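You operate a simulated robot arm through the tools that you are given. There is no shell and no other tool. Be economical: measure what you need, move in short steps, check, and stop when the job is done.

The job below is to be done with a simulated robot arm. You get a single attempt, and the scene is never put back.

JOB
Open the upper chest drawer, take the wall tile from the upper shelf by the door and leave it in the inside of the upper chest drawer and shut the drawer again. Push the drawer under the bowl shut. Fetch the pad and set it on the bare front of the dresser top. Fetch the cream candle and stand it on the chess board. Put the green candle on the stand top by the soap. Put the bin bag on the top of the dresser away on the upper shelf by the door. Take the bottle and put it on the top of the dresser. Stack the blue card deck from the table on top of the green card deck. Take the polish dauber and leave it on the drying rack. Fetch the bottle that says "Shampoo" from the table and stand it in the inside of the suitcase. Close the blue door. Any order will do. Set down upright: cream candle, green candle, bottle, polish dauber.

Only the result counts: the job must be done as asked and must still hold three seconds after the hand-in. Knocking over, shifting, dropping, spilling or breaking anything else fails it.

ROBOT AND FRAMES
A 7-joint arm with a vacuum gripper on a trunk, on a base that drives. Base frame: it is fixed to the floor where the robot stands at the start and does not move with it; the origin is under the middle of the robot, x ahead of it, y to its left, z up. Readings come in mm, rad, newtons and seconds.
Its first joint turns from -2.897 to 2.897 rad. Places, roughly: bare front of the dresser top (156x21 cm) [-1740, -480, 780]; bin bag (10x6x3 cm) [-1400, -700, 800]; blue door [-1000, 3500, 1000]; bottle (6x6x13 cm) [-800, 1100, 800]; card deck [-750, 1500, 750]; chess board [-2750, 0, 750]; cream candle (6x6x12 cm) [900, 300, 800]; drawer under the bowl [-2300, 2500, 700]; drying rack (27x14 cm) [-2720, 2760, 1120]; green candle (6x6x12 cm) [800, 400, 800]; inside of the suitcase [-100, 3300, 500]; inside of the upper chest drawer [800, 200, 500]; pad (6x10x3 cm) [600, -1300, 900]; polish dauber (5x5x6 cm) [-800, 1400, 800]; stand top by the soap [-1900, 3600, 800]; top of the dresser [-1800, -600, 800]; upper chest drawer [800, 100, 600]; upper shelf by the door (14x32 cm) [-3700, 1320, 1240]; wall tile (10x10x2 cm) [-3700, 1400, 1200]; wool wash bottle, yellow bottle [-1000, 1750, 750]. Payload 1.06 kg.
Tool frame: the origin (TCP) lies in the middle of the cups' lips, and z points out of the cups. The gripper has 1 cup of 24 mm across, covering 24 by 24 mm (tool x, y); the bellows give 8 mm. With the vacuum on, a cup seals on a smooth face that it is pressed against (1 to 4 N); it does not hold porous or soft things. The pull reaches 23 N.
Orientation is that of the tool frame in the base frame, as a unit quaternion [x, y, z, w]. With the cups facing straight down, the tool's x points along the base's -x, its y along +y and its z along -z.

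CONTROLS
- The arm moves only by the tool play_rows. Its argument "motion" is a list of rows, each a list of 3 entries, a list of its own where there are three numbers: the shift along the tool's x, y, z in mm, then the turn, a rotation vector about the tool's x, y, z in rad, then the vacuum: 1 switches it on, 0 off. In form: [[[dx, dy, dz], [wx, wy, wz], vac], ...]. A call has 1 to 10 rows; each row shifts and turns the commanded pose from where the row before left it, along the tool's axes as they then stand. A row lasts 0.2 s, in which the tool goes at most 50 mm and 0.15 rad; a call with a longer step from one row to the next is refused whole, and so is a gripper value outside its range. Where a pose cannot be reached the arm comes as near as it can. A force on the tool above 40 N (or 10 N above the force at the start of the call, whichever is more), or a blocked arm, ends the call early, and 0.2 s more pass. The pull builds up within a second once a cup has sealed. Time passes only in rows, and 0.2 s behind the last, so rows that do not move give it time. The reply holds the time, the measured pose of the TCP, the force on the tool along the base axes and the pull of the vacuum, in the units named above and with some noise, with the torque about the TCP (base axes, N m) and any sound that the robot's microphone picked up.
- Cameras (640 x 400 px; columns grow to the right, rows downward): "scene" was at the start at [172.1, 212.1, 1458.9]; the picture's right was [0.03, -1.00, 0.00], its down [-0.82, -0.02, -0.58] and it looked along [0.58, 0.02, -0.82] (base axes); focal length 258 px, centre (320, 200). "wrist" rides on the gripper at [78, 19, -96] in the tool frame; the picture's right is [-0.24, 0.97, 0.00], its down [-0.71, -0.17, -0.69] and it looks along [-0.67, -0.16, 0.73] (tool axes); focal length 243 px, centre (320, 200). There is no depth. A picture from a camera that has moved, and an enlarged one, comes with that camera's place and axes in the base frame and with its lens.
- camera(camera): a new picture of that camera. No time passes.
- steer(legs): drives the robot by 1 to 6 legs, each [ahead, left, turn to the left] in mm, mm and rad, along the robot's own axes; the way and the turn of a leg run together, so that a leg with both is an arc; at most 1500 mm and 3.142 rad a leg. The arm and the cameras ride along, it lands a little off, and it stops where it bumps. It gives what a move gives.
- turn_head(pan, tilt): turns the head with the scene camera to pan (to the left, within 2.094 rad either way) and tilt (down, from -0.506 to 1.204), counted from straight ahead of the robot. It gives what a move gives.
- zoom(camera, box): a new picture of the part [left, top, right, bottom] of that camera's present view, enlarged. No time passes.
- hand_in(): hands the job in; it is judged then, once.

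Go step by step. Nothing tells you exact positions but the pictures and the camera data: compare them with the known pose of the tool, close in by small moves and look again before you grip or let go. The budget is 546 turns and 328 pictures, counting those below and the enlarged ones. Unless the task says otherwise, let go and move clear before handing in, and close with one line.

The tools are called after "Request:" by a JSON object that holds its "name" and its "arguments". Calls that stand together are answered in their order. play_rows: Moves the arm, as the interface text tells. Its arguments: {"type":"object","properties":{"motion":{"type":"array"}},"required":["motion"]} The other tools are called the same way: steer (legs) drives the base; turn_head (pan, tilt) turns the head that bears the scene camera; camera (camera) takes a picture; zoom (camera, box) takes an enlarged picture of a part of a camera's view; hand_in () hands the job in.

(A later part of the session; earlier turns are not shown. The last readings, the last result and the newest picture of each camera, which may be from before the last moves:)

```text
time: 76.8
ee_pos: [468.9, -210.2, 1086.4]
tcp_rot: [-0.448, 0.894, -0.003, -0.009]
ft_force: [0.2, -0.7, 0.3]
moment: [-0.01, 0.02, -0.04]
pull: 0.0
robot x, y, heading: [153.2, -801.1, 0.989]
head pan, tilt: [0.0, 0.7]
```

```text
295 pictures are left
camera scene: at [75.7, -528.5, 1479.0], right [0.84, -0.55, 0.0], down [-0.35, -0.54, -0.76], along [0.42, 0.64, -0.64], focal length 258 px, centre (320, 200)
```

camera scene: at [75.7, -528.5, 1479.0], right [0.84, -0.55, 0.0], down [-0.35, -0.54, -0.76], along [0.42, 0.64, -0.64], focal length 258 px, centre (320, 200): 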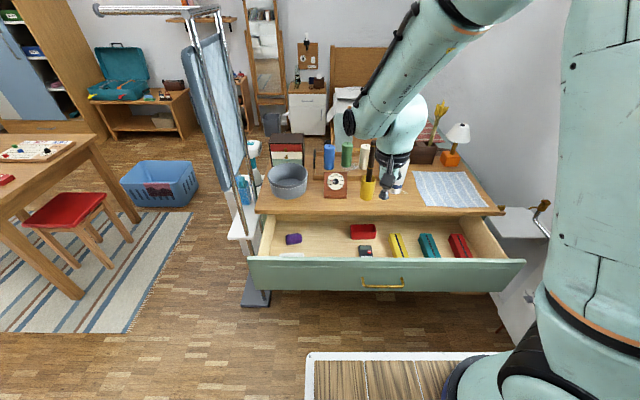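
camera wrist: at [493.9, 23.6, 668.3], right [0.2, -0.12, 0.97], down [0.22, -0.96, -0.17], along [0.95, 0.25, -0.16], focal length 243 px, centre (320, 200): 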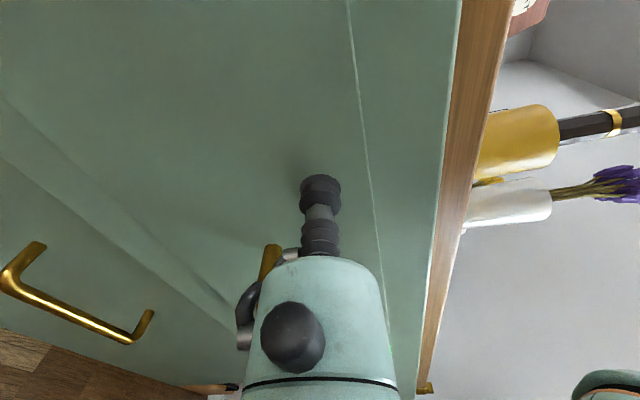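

Arm is back to normal. Next the cream candle: raise, drive up close to the open drawer and look.

Request:
{"name": "play_rows", "arguments": {"motion": [[[0, 0, -40], [0, 0, 0], 0], [[0, 0, -30], [0, 0, 0], 0]]}}

Request:
{"name": "steer", "arguments": {"legs": [[355, -10, 0]]}}

Request:
{"name": "turn_head", "arguments": {"pan": -0.15, "tilt": 0.85}}

Request:
{"name": "camera", "arguments": {"camera": "scene"}}

Request:
{"name": "camera", "arguments": {"camera": "wrist"}}

```text
time: 77.4
ee_pos: [467.5, -210.6, 1155.7]
tcp_rot: [-0.449, 0.894, -0.003, -0.008]
ft_force: [-0.2, 0.0, -0.3]
moment: [-0.01, 0.02, 0.0]
pull: 0.0
robot x, y, heading: [149.7, -797.1, 0.997]
head pan, tilt: [0.0, 0.7]
```

```text
time: 79.7
ee_pos: [669.4, 83.5, 1156.2]
tcp_rot: [-0.45, 0.893, -0.003, -0.008]
ft_force: [0.0, 0.2, -0.7]
moment: [0.02, 0.02, 0.0]
pull: 0.0
robot x, y, heading: [350.6, -503.6, 0.996]
head pan, tilt: [0.0, 0.7]
```

```text
time: 80.4
ee_pos: [667.7, 83.8, 1156.4]
tcp_rot: [-0.45, 0.893, -0.002, -0.008]
ft_force: [0.3, -1.0, -0.1]
moment: [0.02, -0.02, 0.02]
pull: 0.0
robot x, y, heading: [353.5, -507.1, 0.989]
head pan, tilt: [-0.15, 0.85]
```

```text
294 pictures are left
camera scene: at [282.9, -249.1, 1466.7], right [0.75, -0.66, 0.0], down [-0.5, -0.56, -0.66], along [0.44, 0.49, -0.75], focal length 258 px, centre (320, 200)
```

scene: 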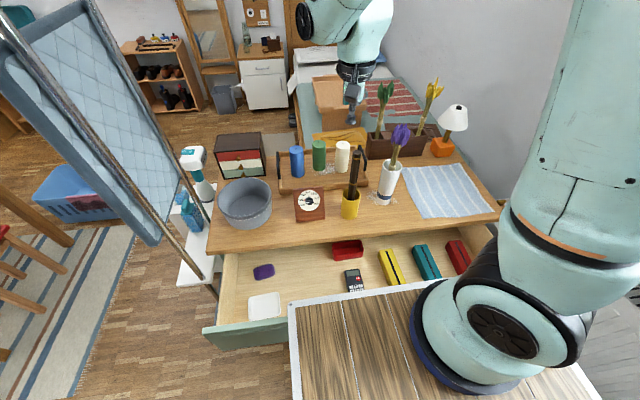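

```text
293 pictures are left
camera wrist: at [608.4, 32.7, 1252.5], right [-0.64, 0.77, 0.0], down [0.57, 0.47, 0.67], along [0.52, 0.43, -0.74], focal length 243 px, centre (320, 200)
```

wrist: 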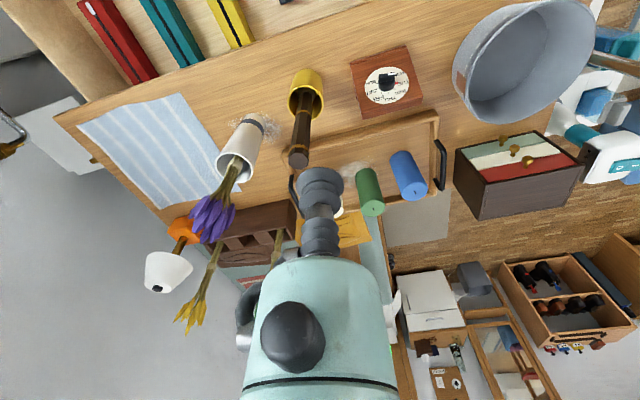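

Request:
{"name": "play_rows", "arguments": {"motion": [[[-40, -10, 0], [0, 0, 0], 0], [[-40, -10, 0], [0, 0, 0], 0], [[-40, -10, 0], [0, 0, 0], 0], [[-40, -10, 0], [0, 0, 0], 0], [[-40, 0, 0], [0, 0, 0], 0], [[0, 0, 0], [0, 0, 0], 0]]}}

Request:
{"name": "camera", "arguments": {"camera": "wrist"}}

Request:
{"name": "zoom", "arguments": {"camera": "scene", "box": [240, 60, 440, 220]}}

```text
time: 81.8
ee_pos: [818.8, 221.9, 1151.9]
tcp_rot: [-0.451, 0.893, -0.002, -0.008]
ft_force: [0.6, 0.4, -0.2]
moment: [0.02, 0.02, -0.01]
pull: 0.1
robot x, y, heading: [354.9, -505.8, 0.992]
head pan, tilt: [-0.15, 0.85]
```

```text
292 pictures are left
camera wrist: at [759.5, 170.6, 1248.8], right [-0.64, 0.77, 0.0], down [0.57, 0.47, 0.67], along [0.52, 0.43, -0.74], focal length 243 px, centre (320, 200)
```

wrist: 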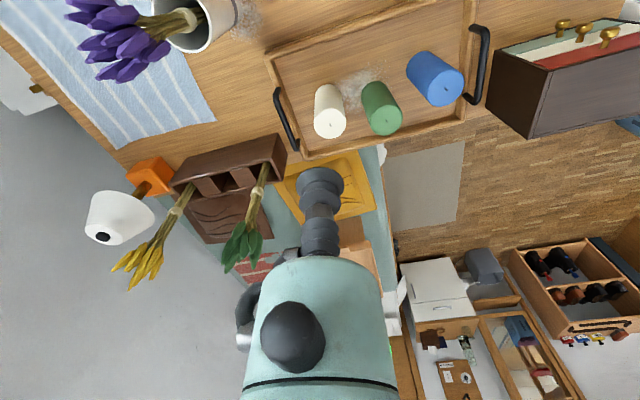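

```text
2.50 times, centred on (340, 140) of scene
camera zoom: at [282.9, -249.2, 1466.7], right [0.75, -0.66, 0.0], down [-0.5, -0.56, -0.66], along [0.44, 0.49, -0.75], focal length 645 px, centre (270, 350)
```

zoom: 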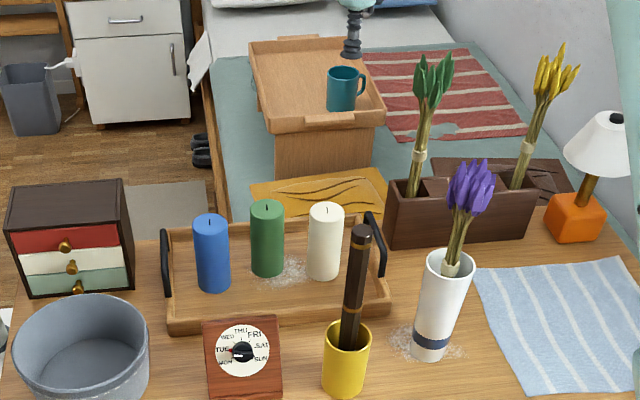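

Candle tops carry wicks, so I'll seal slightly off-centre. Cream candle top is about (882, 296, 875).

Request:
{"name": "play_rows", "arguments": {"motion": [[[-40, -4, 0], [0, 0, 0], 0], [[-41, -3, 0], [0, 0, 0], 0], [[0, 0, 45], [0, 0, 0], 0], [[0, 0, 45], [0, 0, 0], 0], [[0, 0, 45], [0, 0, 0], 0], [[0, 0, 45], [0, 0, 0], 0], [[0, 0, 35], [0, 0, 0], 0], [[0, 0, 0], [0, 0, 0], 0]]}}

Request:
{"name": "camera", "arguments": {"camera": "wrist"}}

Request:
{"name": "zoom", "arguments": {"camera": "scene", "box": [240, 60, 440, 220]}}

```text
time: 83.6
ee_pos: [871.3, 278.6, 936.9]
tcp_rot: [-0.45, 0.893, -0.001, -0.008]
ft_force: [1.3, 0.9, -0.2]
moment: [0.03, 0.01, 0.01]
pull: 0.2
robot x, y, heading: [351.4, -507.2, 0.996]
head pan, tilt: [-0.15, 0.85]
```

```text
290 pictures are left
camera wrist: at [811.4, 227.7, 1032.7], right [-0.64, 0.77, 0.0], down [0.57, 0.47, 0.67], along [0.52, 0.43, -0.74], focal length 243 px, centre (320, 200)
```

wrist: 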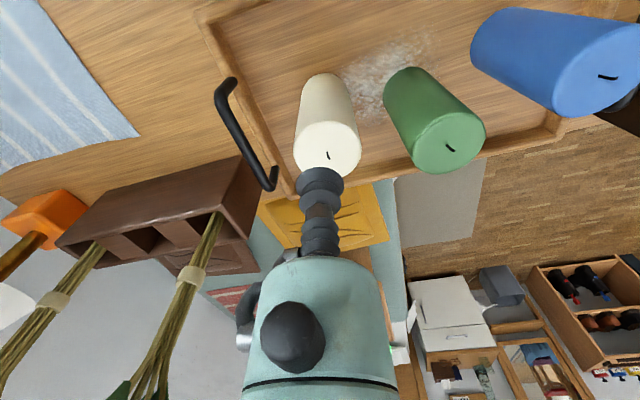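

```text
2.50 times, centred on (340, 140) of scene
camera zoom: at [282.9, -249.2, 1466.7], right [0.75, -0.66, 0.0], down [-0.5, -0.56, -0.66], along [0.44, 0.49, -0.75], focal length 645 px, centre (270, 350)
```

zoom: 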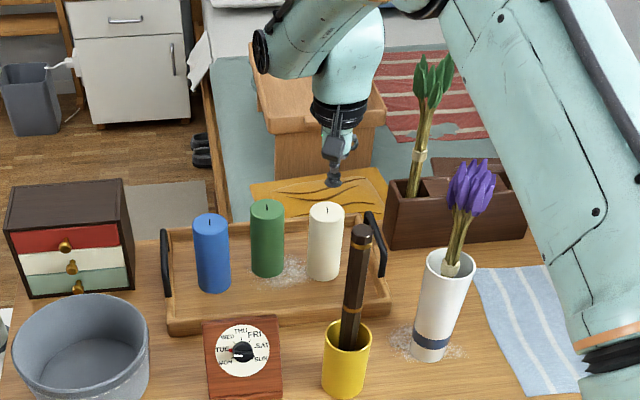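

Request:
{"name": "play_rows", "arguments": {"motion": [[[0, 0, 40], [0, 0, 0], 1], [[0, 0, 10], [0, 0, 0], 1], [[0, 0, 4], [0, 0, 0], 1], [[0, 0, 4], [0, 0, 0], 1], [[0, 0, 4], [0, 0, 0], 1], [[0, 0, 0], [0, 0, 0], 1]]}}

```text
time: 85.0
ee_pos: [871.1, 277.5, 873.4]
tcp_rot: [-0.45, 0.893, -0.002, -0.008]
ft_force: [0.0, 0.0, -0.5]
moment: [0.0, 0.01, 0.04]
pull: 0.1
robot x, y, heading: [353.0, -504.5, 0.995]
head pan, tilt: [-0.15, 0.85]
```

Request:
{"name": "play_rows", "arguments": {"motion": [[[0, 0, 4], [0, 0, 0], 1], [[0, 0, 4], [0, 0, 0], 1], [[0, 0, 0], [0, 0, 0], 1], [[0, 0, 0], [0, 0, 0], 1]]}}

```text
time: 86.0
ee_pos: [870.0, 278.3, 866.4]
tcp_rot: [-0.45, 0.893, -0.002, -0.009]
ft_force: [-0.1, -0.2, 2.5]
moment: [-0.02, -0.01, 0.01]
pull: 0.1
robot x, y, heading: [349.3, -504.7, 0.994]
head pan, tilt: [-0.15, 0.85]
```

Request:
{"name": "play_rows", "arguments": {"motion": [[[0, 0, 1], [0, 0, 0], 1], [[0, 0, 0], [0, 0, 0], 1], [[0, 0, 0], [0, 0, 0], 1], [[0, 0, 0], [0, 0, 0], 1]]}}

Request:
{"name": "zoom", "arguments": {"camera": "wrist", "box": [240, 80, 440, 220]}}

```text
time: 87.0
ee_pos: [870.0, 277.3, 865.2]
tcp_rot: [-0.45, 0.893, -0.003, -0.008]
ft_force: [1.0, -0.9, 3.1]
moment: [0.04, -0.01, -0.04]
pull: 0.0
robot x, y, heading: [350.9, -506.8, 0.993]
head pan, tilt: [-0.15, 0.85]
```

```text
2.86 times, centred on (340, 150) of wrist
camera zoom: at [810.1, 227.1, 962.0], right [-0.64, 0.77, 0.0], down [0.57, 0.47, 0.67], along [0.52, 0.43, -0.74], focal length 693 px, centre (263, 343)
```

zoom: 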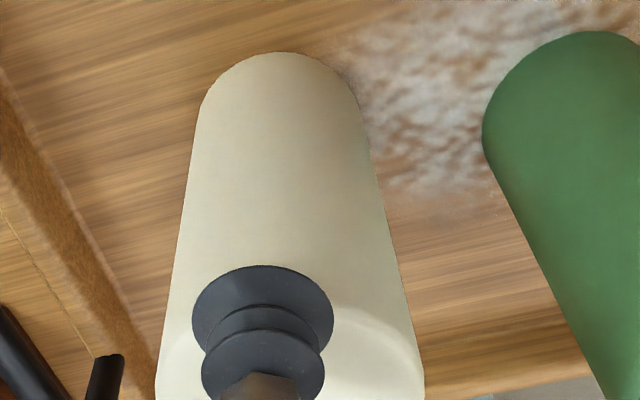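

The cup overhangs the near rim; shift 9 mm inward and press again.

Request:
{"name": "play_rows", "arguments": {"motion": [[[0, 0, -12], [0, 0, 0], 1], [[-8, 3, 0], [0, 0, 0], 1], [[0, 0, 5], [0, 0, 0], 1], [[0, 0, 4], [0, 0, 0], 1], [[0, 0, 3], [0, 0, 0], 1], [[0, 0, 0], [0, 0, 0], 1], [[0, 0, 0], [0, 0, 0], 1]]}}

Request:
{"name": "zoom", "arguments": {"camera": "wrist", "box": [240, 80, 440, 220]}}

```text
time: 88.6
ee_pos: [871.8, 286.0, 865.8]
tcp_rot: [-0.45, 0.893, -0.002, -0.007]
ft_force: [-1.3, -0.9, 15.1]
moment: [0.14, -0.14, 0.0]
pull: 23.2
robot x, y, heading: [353.7, -508.7, 0.995]
head pan, tilt: [-0.15, 0.85]
```

```text
2.86 times, centred on (340, 150) of wrist
camera zoom: at [811.9, 235.1, 962.2], right [-0.64, 0.77, 0.0], down [0.57, 0.47, 0.67], along [0.52, 0.43, -0.74], focal length 693 px, centre (263, 343)
```

zoom: 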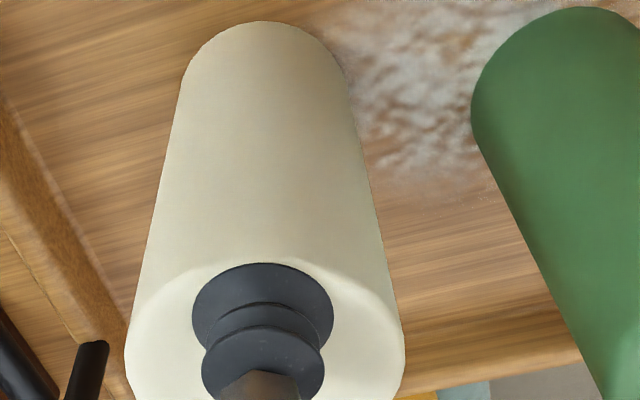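

Sealed. Lift straight up, high over the stick and flowers.

Request:
{"name": "play_rows", "arguments": {"motion": [[[0, 0, -20], [0, 0, 0], 1], [[0, 0, -35], [0, 0, 0], 1], [[0, 0, -40], [0, 0, 0], 1], [[0, 0, -40], [0, 0, 0], 1], [[0, 0, -40], [0, 0, 0], 1], [[0, 0, -40], [0, 0, 0], 1], [[0, 0, -40], [0, 0, 0], 1], [[0, 0, -40], [0, 0, 0], 1], [[0, 0, -10], [0, 0, 0], 1], [[0, 0, 0], [0, 0, 0], 1]]}}

Request:
{"name": "camera", "arguments": {"camera": "scene"}}

```text
time: 90.8
ee_pos: [876.5, 288.6, 1169.9]
tcp_rot: [-0.45, 0.893, -0.002, -0.007]
ft_force: [1.5, -0.3, -2.9]
moment: [-0.02, 0.03, 0.0]
pull: 23.0
robot x, y, heading: [354.4, -507.2, 0.994]
head pan, tilt: [-0.15, 0.85]
```

```text
286 pictures are left
camera scene: at [283.0, -249.0, 1466.7], right [0.75, -0.66, 0.0], down [-0.5, -0.56, -0.66], along [0.44, 0.49, -0.75], focal length 258 px, centre (320, 200)
```

scene: 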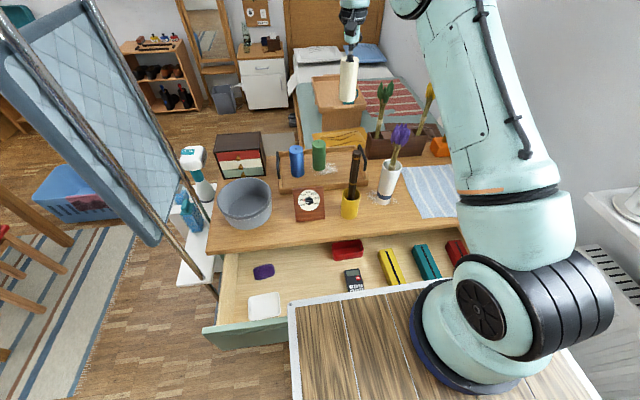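

Request:
{"name": "play_rows", "arguments": {"motion": [[[0, 30, -10], [0, 0, 0], 1], [[0, 35, -10], [0, 0, 0], 1], [[20, 35, 0], [0, 0, 0], 1], [[40, 0, 0], [0, 0, 0], 1], [[40, 0, 0], [0, 0, 0], 1], [[40, 0, 0], [0, 0, 0], 1], [[40, 0, 0], [0, 0, 0], 1], [[40, 0, 0], [0, 0, 0], 1], [[40, 0, 0], [0, 0, 0], 1], [[0, 0, 0], [0, 0, 0], 1]]}}

Request:
{"name": "camera", "arguments": {"camera": "scene"}}

```text
time: 93.0
ee_pos: [641.1, 140.2, 1193.3]
tcp_rot: [-0.45, 0.893, -0.001, -0.007]
ft_force: [0.0, 0.9, -2.6]
moment: [-0.04, -0.03, 0.02]
pull: 23.8
robot x, y, heading: [358.8, -507.2, 0.997]
head pan, tilt: [-0.15, 0.85]
```

```text
285 pictures are left
camera scene: at [283.0, -249.0, 1466.7], right [0.75, -0.66, 0.0], down [-0.5, -0.56, -0.66], along [0.44, 0.49, -0.75], focal length 258 px, centre (320, 200)
```

scene: 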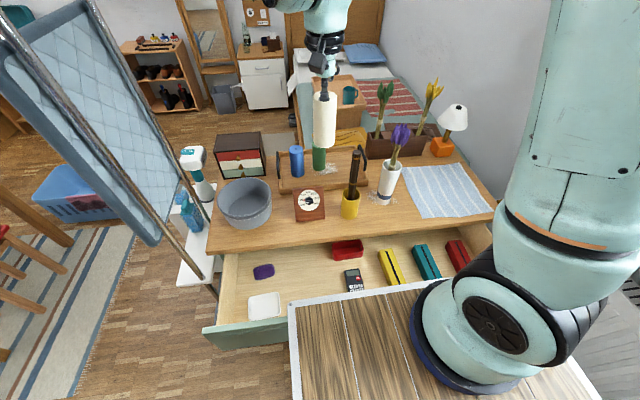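

Candle is held firmly. I back away and travel left across the room toward the chess board area.

Request:
{"name": "steer", "arguments": {"legs": [[-230, 0, 0], [0, 1400, 0]]}}

Request:
{"name": "turn_head", "arguments": {"pan": 2.09, "tilt": 0.5}}

Request:
{"name": "camera", "arguments": {"camera": "scene"}}

Request:
{"name": "turn_head", "arguments": {"pan": 1.3, "tilt": 0.6}}

Request:
{"name": "camera", "arguments": {"camera": "scene"}}

```text
time: 101.4
ee_pos: [-658.6, 717.1, 1195.0]
tcp_rot: [-0.447, 0.895, -0.002, -0.008]
ft_force: [-0.5, -0.1, -2.6]
moment: [-0.01, -0.01, 0.0]
pull: 22.6
robot x, y, heading: [-949.6, 70.9, 0.987]
head pan, tilt: [-0.15, 0.85]
```

```text
time: 103.5
ee_pos: [-658.1, 716.5, 1194.8]
tcp_rot: [-0.446, 0.895, -0.003, -0.007]
ft_force: [-0.5, 0.5, -2.7]
moment: [-0.04, 0.04, 0.03]
pull: 23.0
robot x, y, heading: [-948.3, 70.2, 0.99]
head pan, tilt: [2.089, 0.499]
```

```text
284 pictures are left
camera scene: at [-1161.7, 277.3, 1496.7], right [0.06, 1.0, 0.0], down [0.48, -0.03, -0.88], along [-0.88, 0.06, -0.48], focal length 258 px, centre (320, 200)
```

scene: 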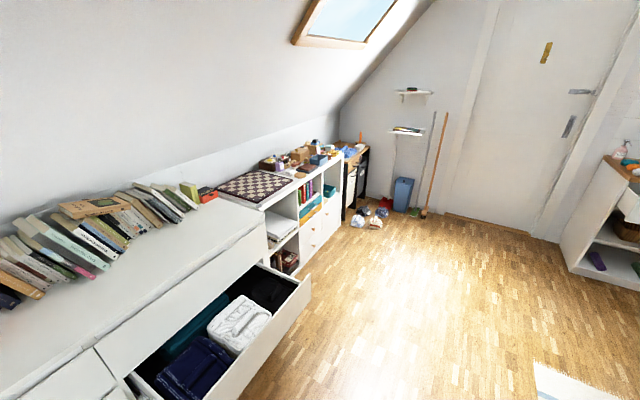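

```text
time: 104.6
ee_pos: [-657.0, 716.8, 1194.7]
tcp_rot: [-0.448, 0.894, -0.003, -0.007]
ft_force: [-0.1, 0.5, -2.3]
moment: [0.0, 0.02, 0.01]
pull: 23.0
robot x, y, heading: [-949.4, 71.8, 0.993]
head pan, tilt: [1.3, 0.6]
```

```text
283 pictures are left
camera scene: at [-1129.2, 337.9, 1487.6], right [0.75, 0.66, 0.0], down [0.37, -0.43, -0.83], along [-0.54, 0.62, -0.56], focal length 258 px, centre (320, 200)
```

scene: 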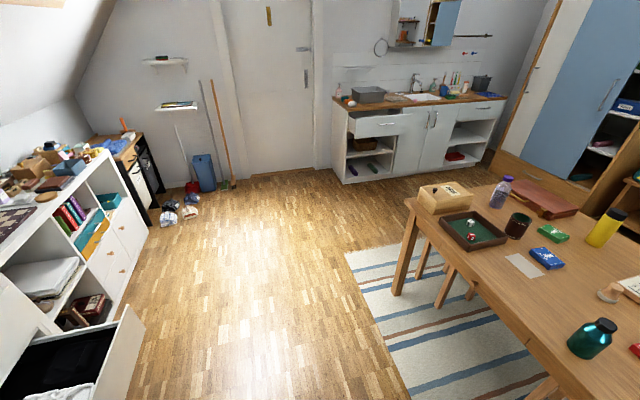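

Chess board is on the white shelf unit's top; table with decks visible. Continue left to be in front of the board and turn toward it.

Request:
{"name": "steer", "arguments": {"legs": [[0, 1460, 0], [0, 0, 1.57], [0, 0, 1.57]]}}

Request:
{"name": "turn_head", "arguments": {"pan": 0.0, "tilt": 0.6}}

Request:
{"name": "camera", "arguments": {"camera": "scene"}}

```text
time: 119.6
ee_pos: [-2445.1, 225.4, 1194.0]
tcp_rot: [0.888, 0.46, 0.007, -0.002]
ft_force: [0.5, -0.4, -3.1]
moment: [0.06, -0.02, -0.02]
pull: 22.8
robot x, y, heading: [-2172.9, 877.0, -2.124]
head pan, tilt: [1.3, 0.6]
```

```text
time: 121.0
ee_pos: [-2444.3, 225.6, 1194.5]
tcp_rot: [0.887, 0.461, 0.008, -0.002]
ft_force: [0.0, 0.2, -3.2]
moment: [0.0, -0.01, 0.01]
pull: 22.9
robot x, y, heading: [-2176.3, 878.5, -2.124]
head pan, tilt: [0.0, 0.6]
```

```text
282 pictures are left
camera scene: at [-2092.0, 608.6, 1487.6], right [-0.85, 0.52, 0.0], down [0.3, 0.48, -0.83], along [-0.43, -0.7, -0.57], focal length 258 px, centre (320, 200)
```

scene: 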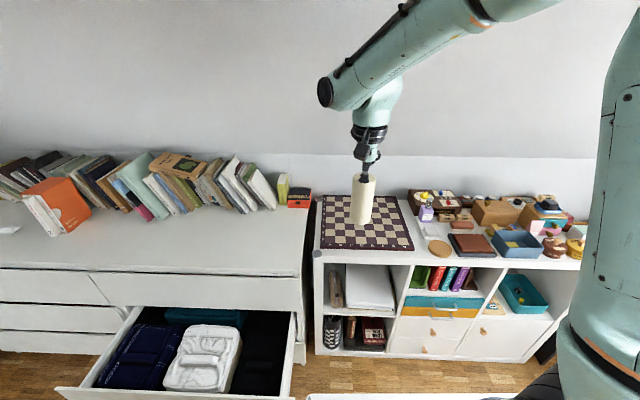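

Board found. Drive 200 ahead and 85 right, then lower the candle onto the front part of the board.

Request:
{"name": "steer", "arguments": {"legs": [[190, -85, 0]]}}

Request:
{"name": "turn_head", "arguments": {"pan": -0.1, "tilt": 0.75}}

Request:
{"name": "camera", "arguments": {"camera": "scene"}}

Request:
{"name": "camera", "arguments": {"camera": "wrist"}}

```text
time: 122.6
ee_pos: [-2588.9, 128.7, 1187.7]
tcp_rot: [0.885, 0.465, 0.018, -0.007]
ft_force: [0.3, 0.0, -1.7]
moment: [0.03, -0.01, 0.02]
pull: 22.8
robot x, y, heading: [-2324.3, 773.4, -2.124]
head pan, tilt: [0.0, 0.6]
stopped in leg 1: the robot was blocked; the commanded pose is now the measured one
```

```text
time: 123.3
ee_pos: [-2588.3, 128.5, 1187.9]
tcp_rot: [0.885, 0.465, 0.017, -0.007]
ft_force: [0.5, -0.8, -1.9]
moment: [0.02, -0.03, -0.01]
pull: 22.9
robot x, y, heading: [-2326.1, 778.6, -2.124]
head pan, tilt: [-0.099, 0.75]
```

```text
281 pictures are left
camera scene: at [-2248.7, 514.7, 1474.8], right [-0.79, 0.61, 0.0], down [0.41, 0.54, -0.73], along [-0.44, -0.58, -0.68], focal length 258 px, centre (320, 200)
```

scene: 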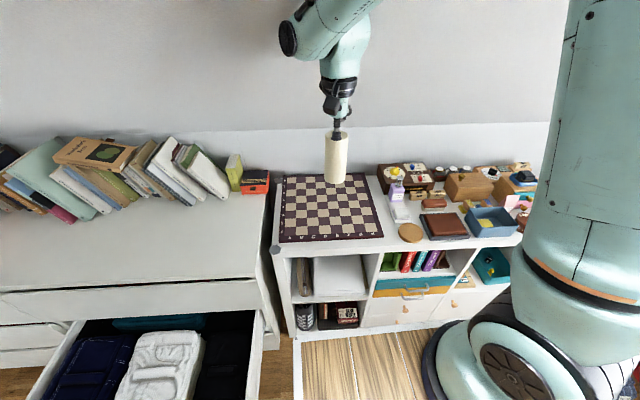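

```text
280 pictures are left
camera wrist: at [-2530.3, 179.4, 1285.5], right [0.67, -0.75, -0.01], down [-0.56, -0.5, 0.66], along [-0.49, -0.43, -0.75], focal length 243 px, centre (320, 200)
```

wrist: 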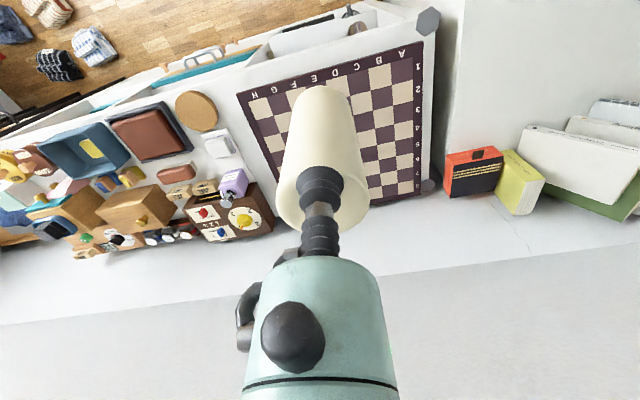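

Blocked by the sloped ceiling against the raised hand. I lower first while drawing back slightly.

Request:
{"name": "play_rows", "arguments": {"motion": [[[20, 0, 20], [0, 0, 0], 1], [[10, 0, 40], [0, 0, 0], 1], [[0, 0, 40], [0, 0, 0], 1], [[0, 0, 40], [0, 0, 0], 1], [[0, 0, 40], [0, 0, 0], 1], [[0, 0, 20], [0, 0, 0], 1], [[0, 0, 0], [0, 0, 0], 1]]}}

Request:
{"name": "camera", "arguments": {"camera": "scene"}}

```text
time: 124.9
ee_pos: [-2567.0, 159.1, 988.0]
tcp_rot: [0.886, 0.464, 0.017, -0.007]
ft_force: [0.8, -0.3, -3.0]
moment: [0.01, 0.02, -0.05]
pull: 22.9
robot x, y, heading: [-2323.7, 772.2, -2.126]
head pan, tilt: [-0.099, 0.75]
```

```text
279 pictures are left
camera scene: at [-2249.0, 514.6, 1474.7], right [-0.79, 0.61, 0.0], down [0.41, 0.54, -0.73], along [-0.44, -0.58, -0.68], focal length 258 px, centre (320, 200)
```

scene: 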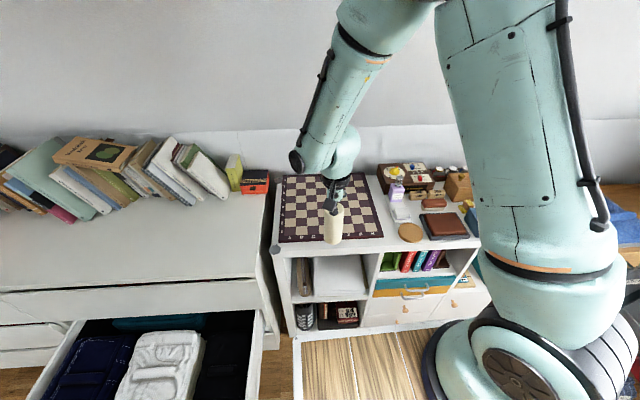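

Request:
{"name": "play_rows", "arguments": {"motion": [[[-40, 0, 0], [0, -0.037, 0], 1], [[-40, 0, 0], [0, 0, 0], 1], [[-40, 0, 0], [0, 0, 0], 1], [[-35, 0, 20], [0, 0, 0], 1], [[0, 0, 40], [0, 0, 0], 1], [[0, 0, 20], [0, 0, 0], 1], [[0, 0, 0], [0, 0, 0], 1]]}}

Request:
{"name": "camera", "arguments": {"camera": "scene"}}

Request:
{"name": "camera", "arguments": {"camera": "wrist"}}

```text
time: 126.5
ee_pos: [-2655.2, 30.5, 908.2]
tcp_rot: [0.886, 0.465, 0.0, 0.002]
ft_force: [1.7, 0.4, 5.1]
moment: [0.02, 0.01, 0.0]
pull: 23.2
robot x, y, heading: [-2326.0, 777.6, -2.122]
head pan, tilt: [-0.099, 0.75]
```

```text
278 pictures are left
camera scene: at [-2248.9, 514.7, 1474.8], right [-0.79, 0.61, 0.0], down [0.41, 0.54, -0.73], along [-0.44, -0.58, -0.68], focal length 258 px, centre (320, 200)
```

scene: 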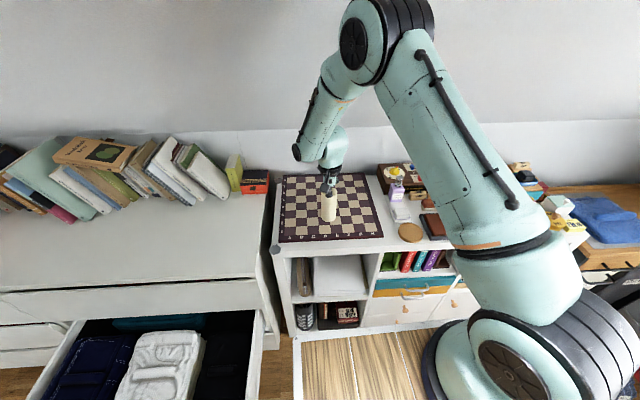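

```text
277 pictures are left
camera wrist: at [-2595.9, 83.9, 1003.5], right [0.67, -0.75, 0.0], down [-0.54, -0.48, 0.69], along [-0.51, -0.46, -0.73], focal length 243 px, centre (320, 200)
```

wrist: 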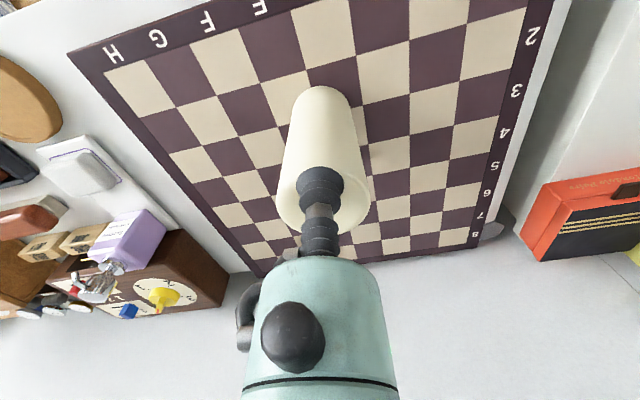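

The candle is touching the board (force up). Release and rise.

Request:
{"name": "play_rows", "arguments": {"motion": [[[0, 0, 0], [0, 0, 0], 0], [[0, 0, 0], [0, 0, 0], 0], [[0, 0, 0], [0, 0, 0], 0], [[0, 0, 0], [0, 0, 0], 0], [[0, 0, -10], [0, 0, 0], 0], [[0, 0, -30], [0, 0, 0], 0], [[20, 0, -30], [0, 0, 0], 0], [[40, 0, 0], [0, 0, 0], 0], [[40, 0, 0], [0, 0, 0], 0], [[40, 0, 0], [0, 0, 0], 0]]}}

Request:
{"name": "camera", "arguments": {"camera": "scene"}}

```text
time: 128.7
ee_pos: [-2576.9, 146.1, 978.3]
tcp_rot: [0.886, 0.464, -0.001, 0.002]
ft_force: [0.2, 0.3, 0.6]
moment: [0.01, -0.01, -0.02]
pull: 0.1
robot x, y, heading: [-2325.2, 776.7, -2.125]
head pan, tilt: [-0.099, 0.75]
```

```text
276 pictures are left
camera scene: at [-2249.3, 514.2, 1474.7], right [-0.79, 0.61, 0.0], down [0.41, 0.54, -0.73], along [-0.44, -0.58, -0.68], focal length 258 px, centre (320, 200)
```

scene: 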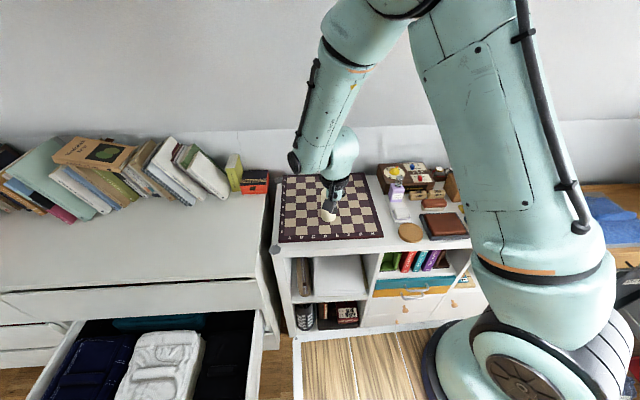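

Request:
{"name": "steer", "arguments": {"legs": [[-200, 0, 0]]}}

Request:
{"name": "zoom", "arguments": {"camera": "scene", "box": [200, 80, 520, 280]}}

Request:
{"name": "steer", "arguments": {"legs": [[0, 800, 0], [0, 750, 0]]}}

Request:
{"name": "turn_head", "arguments": {"pan": 0.0, "tilt": 0.6}}

Request:
{"name": "camera", "arguments": {"camera": "scene"}}

```text
time: 130.3
ee_pos: [-2468.9, 316.0, 977.8]
tcp_rot: [0.885, 0.465, 0.001, 0.002]
ft_force: [0.3, -0.6, -0.4]
moment: [-0.03, -0.03, 0.02]
pull: 0.1
robot x, y, heading: [-2216.6, 947.8, -2.124]
head pan, tilt: [-0.099, 0.75]
```

```text
2.00 times, centred on (360, 180) of scene
camera zoom: at [-2142.8, 686.3, 1474.7], right [-0.8, 0.61, 0.0], down [0.41, 0.54, -0.73], along [-0.44, -0.58, -0.68], focal length 516 px, centre (240, 240)
```

zoom: 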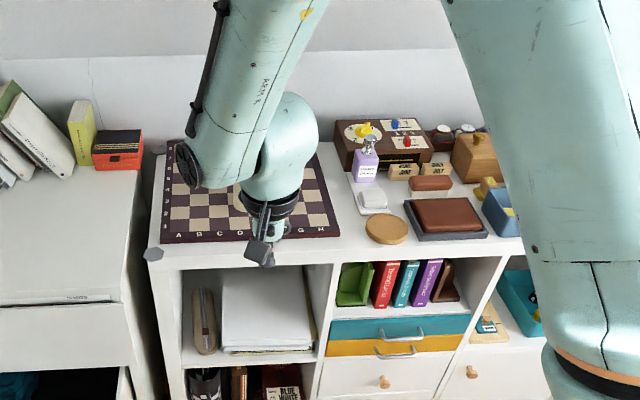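

```text
time: 138.2
ee_pos: [-1148.1, -490.8, 978.4]
tcp_rot: [0.885, 0.465, 0.0, 0.002]
ft_force: [-0.7, 0.3, -0.1]
moment: [-0.01, -0.02, -0.01]
pull: 0.1
robot x, y, heading: [-898.0, 137.0, -2.119]
head pan, tilt: [-0.099, 0.75]
```

```text
time: 138.9
ee_pos: [-1148.5, -490.7, 977.3]
tcp_rot: [0.885, 0.466, 0.0, 0.002]
ft_force: [-0.7, -0.5, -0.2]
moment: [0.01, 0.01, 0.02]
pull: 0.0
robot x, y, heading: [-895.8, 137.7, -2.123]
head pan, tilt: [0.0, 0.6]
```

```text
274 pictures are left
camera scene: at [-818.0, -130.4, 1487.6], right [-0.85, 0.52, 0.0], down [0.3, 0.48, -0.82], along [-0.43, -0.7, -0.57], focal length 258 px, centre (320, 200)
```

scene: 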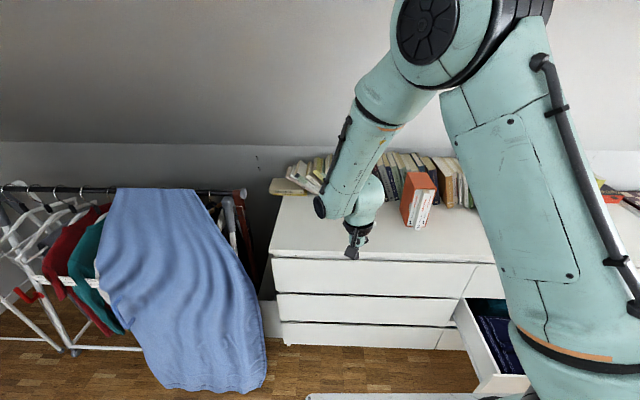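

Request:
{"name": "camera", "arguments": {"camera": "wrist"}}

Request:
{"name": "zoom", "arguments": {"camera": "scene", "box": [260, 150, 500, 300]}}

```text
273 pictures are left
camera wrist: at [-1087.7, -437.1, 1072.9], right [0.67, -0.75, 0.0], down [-0.54, -0.48, 0.69], along [-0.51, -0.46, -0.73], focal length 243 px, centre (320, 200)
```

wrist: 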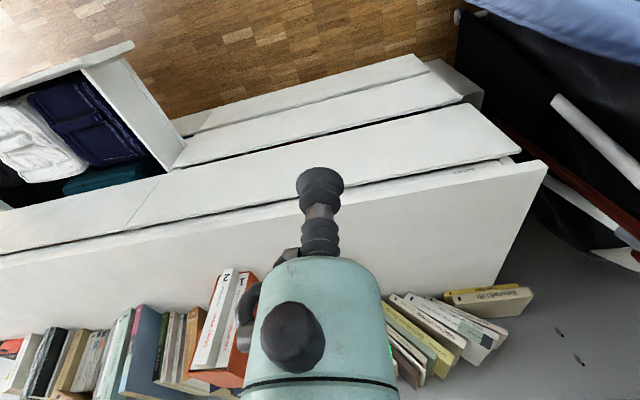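

```text
2.67 times, centred on (380, 225) of scene
camera zoom: at [-818.0, -130.4, 1487.6], right [-0.85, 0.52, 0.0], down [0.3, 0.48, -0.82], along [-0.43, -0.7, -0.57], focal length 688 px, centre (160, 133)
```

zoom: 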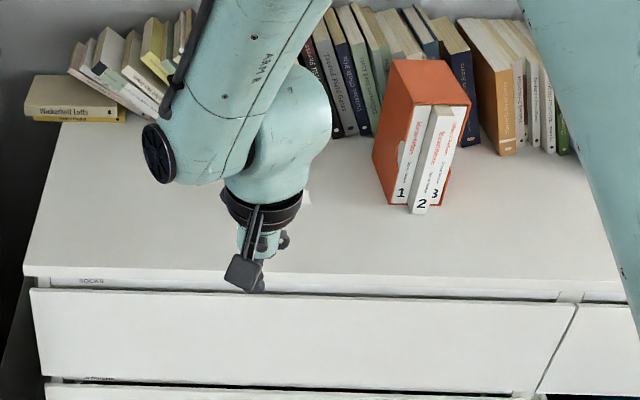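

Request:
{"name": "play_rows", "arguments": {"motion": [[[0, 40, -20], [0, 0, 0], 0], [[0, 40, -20], [0, 0, 0], 0], [[0, 40, -20], [0, 0, 0], 0], [[0, 40, -20], [0, 0, 0], 0], [[0, 0, 0], [0, 0, 0], 0]]}}

Request:
{"name": "zoom", "arguments": {"camera": "scene", "box": [260, 150, 500, 300]}}

Request:
{"name": "camera", "arguments": {"camera": "wrist"}}

```text
time: 140.2
ee_pos: [-1016.1, -580.9, 1058.6]
tcp_rot: [0.886, 0.465, 0.0, 0.002]
ft_force: [0.1, -0.3, 0.1]
moment: [-0.02, -0.02, -0.01]
pull: 0.0
robot x, y, heading: [-898.5, 143.7, -2.122]
head pan, tilt: [0.0, 0.6]
```

```text
2.67 times, centred on (380, 225) of scene
camera zoom: at [-817.9, -130.4, 1487.6], right [-0.85, 0.52, 0.0], down [0.3, 0.48, -0.83], along [-0.43, -0.7, -0.56], focal length 688 px, centre (160, 133)
```

zoom: 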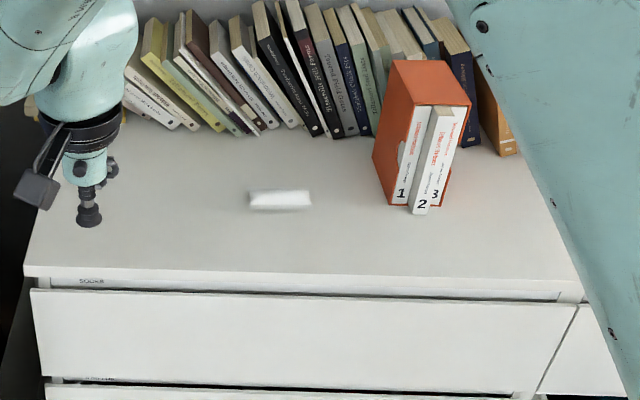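

```text
270 pictures are left
camera wrist: at [-956.0, -527.3, 1153.1], right [0.67, -0.75, 0.0], down [-0.54, -0.48, 0.69], along [-0.51, -0.46, -0.73], focal length 243 px, centre (320, 200)
```

wrist: 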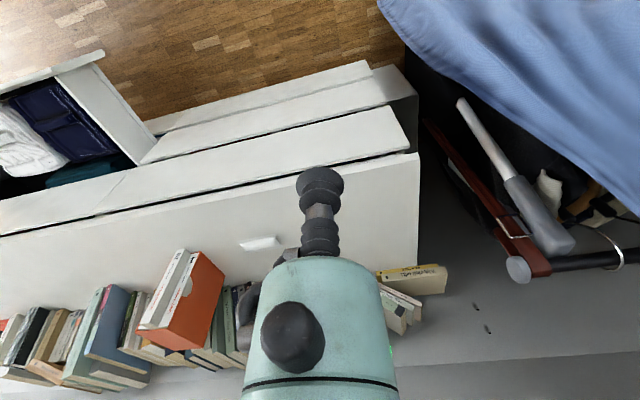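

Bin bag found at about (-1405, -733). Reposition.

Request:
{"name": "play_rows", "arguments": {"motion": [[[0, -40, 20], [0, 0, 0], 0], [[0, -40, 20], [0, 0, 0], 0], [[0, -40, 20], [0, 0, 0], 0], [[0, -40, 20], [0, 0, 0], 0], [[0, -40, 20], [0, 0, 0], 0], [[0, -40, 0], [0, 0, 0], 0], [[0, -40, 0], [0, 0, 0], 0], [[0, 0, 0], [0, 0, 0], 0]]}}

Request:
{"name": "steer", "arguments": {"legs": [[250, 58, 0]]}}

Request:
{"name": "camera", "arguments": {"camera": "wrist"}}

```text
time: 141.9
ee_pos: [-1247.5, -421.7, 958.3]
tcp_rot: [0.886, 0.464, 0.0, 0.002]
ft_force: [-0.4, 0.6, -0.1]
moment: [0.02, 0.01, -0.02]
pull: 0.0
robot x, y, heading: [-894.9, 139.7, -2.122]
head pan, tilt: [0.0, 0.6]
```

```text
time: 143.8
ee_pos: [-1330.0, -666.5, 958.6]
tcp_rot: [0.886, 0.465, 0.0, 0.002]
ft_force: [0.5, 0.2, 1.0]
moment: [0.02, -0.03, 0.01]
pull: 0.0
robot x, y, heading: [-979.3, -103.1, -2.127]
head pan, tilt: [0.0, 0.6]
```

```text
269 pictures are left
camera wrist: at [-1269.6, -612.4, 1053.7], right [0.66, -0.75, 0.0], down [-0.55, -0.48, 0.69], along [-0.51, -0.46, -0.73], focal length 243 px, centre (320, 200)
```

wrist: 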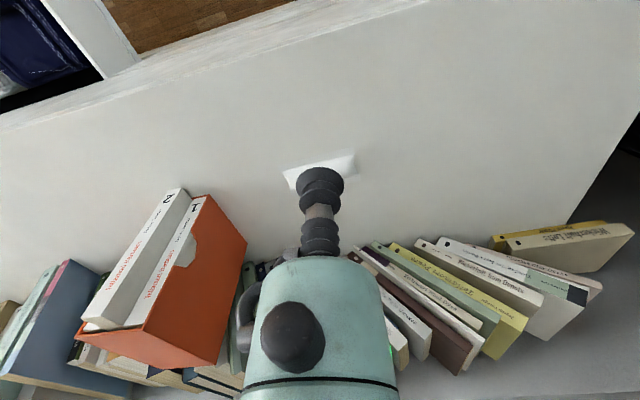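

Request:
{"name": "play_rows", "arguments": {"motion": [[[-40, -12, 0], [0, 0, 0], 0], [[-40, -11, 0], [0, 0, 0], 0], [[-20, 0, 20], [0, 0, 0], 0], [[0, 0, 40], [0, 0, 0], 0], [[0, 0, 30], [0, 0, 0], 0], [[0, 0, 0], [0, 0, 0], 0]]}}

Request:
{"name": "zoom", "arguments": {"camera": "wrist", "box": [220, 80, 440, 220]}}

Request:
{"name": "camera", "arguments": {"camera": "scene"}}

```text
time: 145.2
ee_pos: [-1405.2, -736.9, 867.9]
tcp_rot: [0.886, 0.464, -0.001, 0.002]
ft_force: [0.4, -0.4, -0.3]
moment: [0.0, -0.02, -0.03]
pull: 0.0
robot x, y, heading: [-980.2, -105.3, -2.129]
head pan, tilt: [0.0, 0.6]
```

```text
2.86 times, centred on (330, 150) of wrist
camera zoom: at [-1344.8, -682.3, 963.4], right [0.66, -0.75, 0.0], down [-0.55, -0.48, 0.69], along [-0.51, -0.46, -0.73], focal length 693 px, centre (291, 343)
```

zoom: 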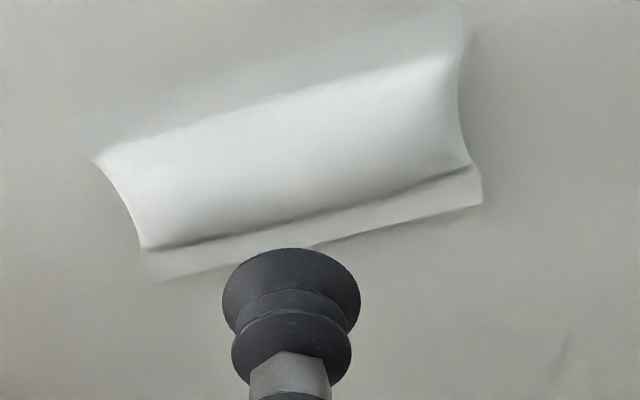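

```text
267 pictures are left
camera scene: at [-900.7, -374.9, 1487.6], right [-0.85, 0.53, 0.0], down [0.3, 0.48, -0.83], along [-0.43, -0.7, -0.56], focal length 258 px, centre (320, 200)
```

scene: 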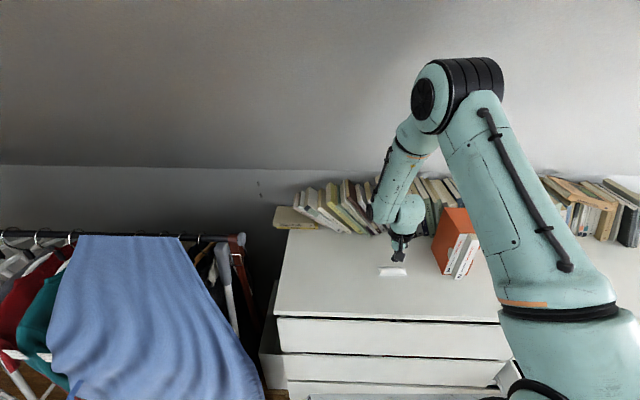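

Request:
{"name": "play_rows", "arguments": {"motion": [[[0, -2, 30], [0, 0, 0], 1], [[-2, 0, 15], [0, 0, 0], 1], [[0, 0, 5], [0, 0, 0], 1], [[0, 0, 5], [0, 0, 0], 1], [[0, 0, 5], [0, 0, 0], 1], [[0, 0, 0], [0, 0, 0], 1]]}}

```text
time: 146.6
ee_pos: [-1407.7, -736.2, 808.1]
tcp_rot: [0.886, 0.464, 0.001, 0.002]
ft_force: [0.0, 1.0, 0.4]
moment: [-0.02, -0.01, 0.02]
pull: 0.1
robot x, y, heading: [-980.7, -105.8, -2.121]
head pan, tilt: [0.0, 0.6]
```

Request:
{"name": "play_rows", "arguments": {"motion": [[[0, 0, 4], [0, 0, 0], 1], [[0, 0, 4], [0, 0, 0], 1], [[0, 0, 4], [0, 0, 0], 1], [[0, 0, 0], [0, 0, 0], 1], [[0, 0, 0], [0, 0, 0], 1]]}}

```text
time: 147.8
ee_pos: [-1408.1, -735.8, 798.6]
tcp_rot: [0.886, 0.464, -0.001, 0.002]
ft_force: [0.2, -2.8, 38.8]
moment: [0.1, -0.01, -0.01]
pull: 0.2
robot x, y, heading: [-980.6, -102.2, -2.126]
head pan, tilt: [0.0, 0.6]
```

Request:
{"name": "play_rows", "arguments": {"motion": [[[0, 0, -5], [0, 0, 0], 1], [[0, 0, 0], [0, 0, 0], 1], [[0, 0, 0], [0, 0, 0], 1], [[0, 0, 0], [0, 0, 0], 1]]}}

Request:
{"name": "zoom", "arguments": {"camera": "wrist", "box": [220, 80, 440, 220]}}

```text
time: 148.8
ee_pos: [-1408.7, -736.0, 802.5]
tcp_rot: [0.886, 0.464, 0.001, 0.001]
ft_force: [0.2, -0.3, 0.1]
moment: [0.01, 0.03, 0.01]
pull: 23.0
robot x, y, heading: [-982.8, -101.1, -2.125]
head pan, tilt: [0.0, 0.6]
```

```text
2.86 times, centred on (330, 150) of wrist
camera zoom: at [-1347.8, -682.2, 896.8], right [0.66, -0.75, 0.0], down [-0.55, -0.48, 0.69], along [-0.51, -0.46, -0.73], focal length 693 px, centre (291, 343)
```

zoom: 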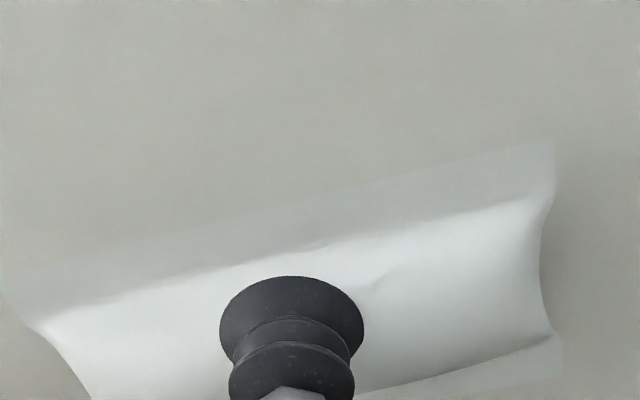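

Sealed. Lift, retreat and travel toward the door shelf.

Request:
{"name": "play_rows", "arguments": {"motion": [[[0, 0, -30], [0, 0, 0], 1], [[0, 0, -40], [0, 0, 0], 1], [[0, 0, -40], [0, 0, 0], 1], [[20, 0, -40], [0, 0, 0], 1], [[40, 0, 0], [0, 0, 0], 1], [[40, 0, 0], [0, 0, 0], 1], [[0, 0, 0], [0, 0, 0], 1]]}}

Request:
{"name": "steer", "arguments": {"legs": [[-200, 0, 0], [0, -1400, 0], [0, -640, 0], [0, 0, -1.57]]}}

Request:
{"name": "turn_head", "arguments": {"pan": 0.0, "tilt": 0.5}}

Request:
{"name": "camera", "arguments": {"camera": "scene"}}

```text
time: 150.4
ee_pos: [-1350.7, -653.1, 951.5]
tcp_rot: [0.886, 0.463, 0.0, 0.002]
ft_force: [0.1, 0.2, -0.6]
moment: [-0.03, 0.01, 0.0]
pull: 23.0
robot x, y, heading: [-982.8, -105.8, -2.124]
head pan, tilt: [0.0, 0.6]
```

```text
time: 165.6
ee_pos: [-3156.3, 1516.6, 951.0]
tcp_rot: [0.952, -0.305, -0.001, 0.001]
ft_force: [-0.1, 0.6, -0.5]
moment: [-0.01, 0.01, 0.06]
pull: 23.2
robot x, y, heading: [-2614.2, 1135.9, 2.574]
head pan, tilt: [0.0, 0.6]
```

```text
time: 166.3
ee_pos: [-3157.8, 1515.7, 952.4]
tcp_rot: [0.952, -0.305, -0.002, 0.001]
ft_force: [0.6, -0.1, 0.9]
moment: [-0.02, 0.02, -0.02]
pull: 22.9
robot x, y, heading: [-2614.3, 1138.8, 2.579]
head pan, tilt: [0.0, 0.499]
```

```text
265 pictures are left
camera scene: at [-2887.1, 1063.6, 1496.7], right [0.54, 0.84, 0.0], down [0.4, -0.26, -0.88], along [-0.74, 0.47, -0.48], focal length 258 px, centre (320, 200)
```

scene: 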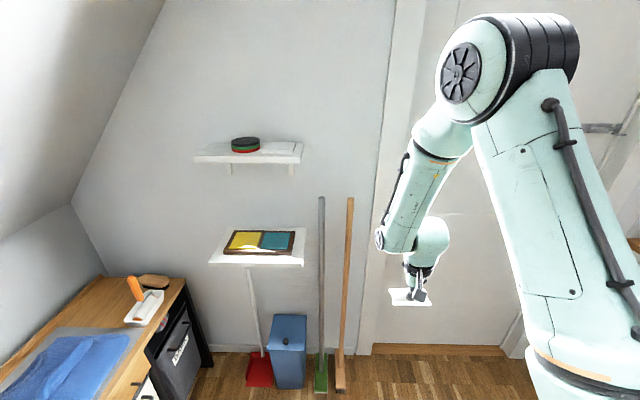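

The upper shelf holds a tin in the middle and the white tile at right; the left end is free about 110 mm, so I turn the bag 90° and put it there. Raise first, then turn.

Request:
{"name": "play_rows", "arguments": {"motion": [[[0, 0, -40], [0, 0, 0.15], 1], [[0, 0, -40], [0, 0, 0.15], 1], [[0, 0, -40], [0, 0, 0.15], 1], [[0, 0, -40], [0, 0, 0.15], 1], [[0, 0, -40], [0, 0, 0.15], 1], [[0, 0, -40], [0, 0, 0.15], 1], [[0, 0, -40], [0, 0, 0.15], 1], [[0, 0, -40], [0, 0, 0.15], 1], [[0, 0, -40], [0, 0, 0.15], 1], [[0, 0, -30], [0, 0, 0.15], 1]]}}

Request:
{"name": "steer", "arguments": {"legs": [[100, 362, 0]]}}

Request:
{"name": "camera", "arguments": {"camera": "scene"}}

Request:
{"name": "camera", "arguments": {"camera": "wrist"}}

```text
time: 168.5
ee_pos: [-3154.9, 1517.1, 1342.0]
tcp_rot: [-0.489, 0.872, 0.0, -0.003]
ft_force: [-0.9, -0.7, -0.4]
moment: [-0.01, -0.05, 0.0]
pull: 23.2
robot x, y, heading: [-2612.0, 1137.3, 2.574]
head pan, tilt: [0.0, 0.499]
```

```text
time: 170.3
ee_pos: [-3351.0, 1339.3, 1340.1]
tcp_rot: [-0.49, 0.872, 0.0, -0.002]
ft_force: [0.0, -0.8, 0.5]
moment: [0.01, 0.0, 0.0]
pull: 22.5
robot x, y, heading: [-2812.1, 958.9, 2.581]
head pan, tilt: [0.0, 0.499]
stopped in leg 1: the robot was blocked; the commanded pose is now the measured one
```

```text
264 pictures are left
camera scene: at [-3082.2, 886.7, 1496.7], right [0.53, 0.85, 0.0], down [0.4, -0.26, -0.88], along [-0.74, 0.47, -0.48], focal length 258 px, centre (320, 200)
```

scene: 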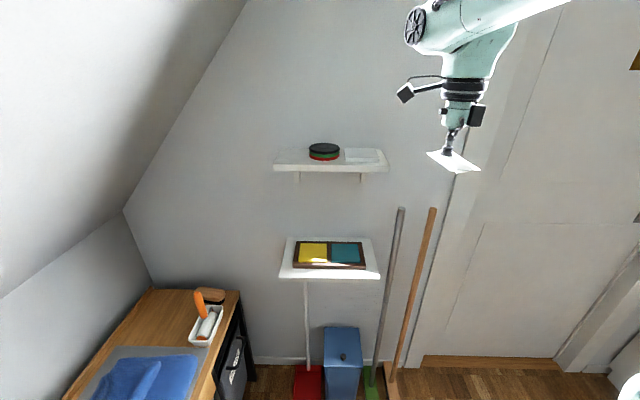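

```text
263 pictures are left
camera wrist: at [-3407.0, 1282.5, 1436.6], right [-0.71, 0.71, 0.0], down [0.52, 0.52, 0.68], along [0.48, 0.48, -0.73], focal length 243 px, centre (320, 200)
```

wrist: 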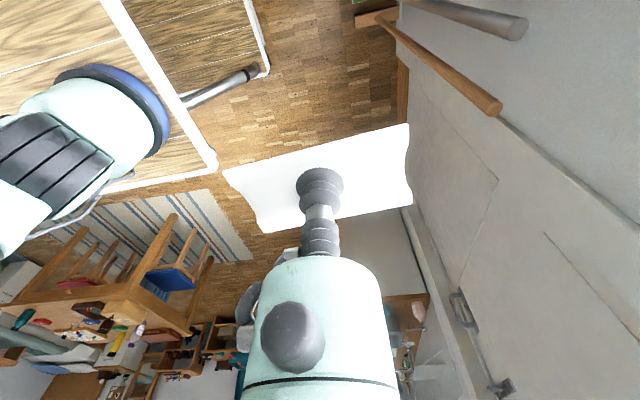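

Camera mast likely touched the slope; I shift right a bit and look closely at the shelf.

Request:
{"name": "steer", "arguments": {"legs": [[0, -40, 0]]}}

Request:
{"name": "turn_head", "arguments": {"pan": 0.0, "tilt": 0.4}}

Request:
{"name": "zoom", "arguments": {"camera": "scene", "box": [240, 100, 440, 225]}}

```text
time: 171.2
ee_pos: [-3329.0, 1373.7, 1341.2]
tcp_rot: [-0.489, 0.872, 0.0, -0.002]
ft_force: [-1.0, 0.2, -1.0]
moment: [-0.01, 0.03, 0.04]
pull: 23.2
robot x, y, heading: [-2786.8, 994.1, 2.579]
head pan, tilt: [0.0, 0.499]
```

```text
time: 171.9
ee_pos: [-3329.6, 1373.6, 1341.2]
tcp_rot: [-0.49, 0.872, 0.0, -0.002]
ft_force: [0.4, 0.2, -0.6]
moment: [0.02, -0.01, 0.01]
pull: 22.8
robot x, y, heading: [-2785.2, 994.4, 2.579]
head pan, tilt: [0.0, 0.4]
```

```text
3.20 times, centred on (340, 162) of scene
camera zoom: at [-3062.3, 921.5, 1505.8], right [0.53, 0.84, 0.0], down [0.33, -0.21, -0.92], along [-0.78, 0.49, -0.39], focal length 825 px, centre (256, 320)
```

zoom: 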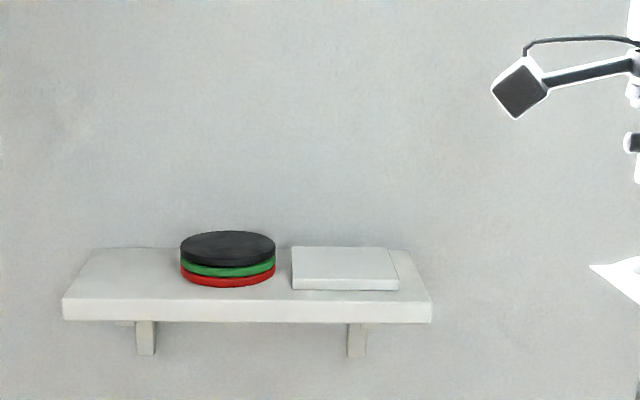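

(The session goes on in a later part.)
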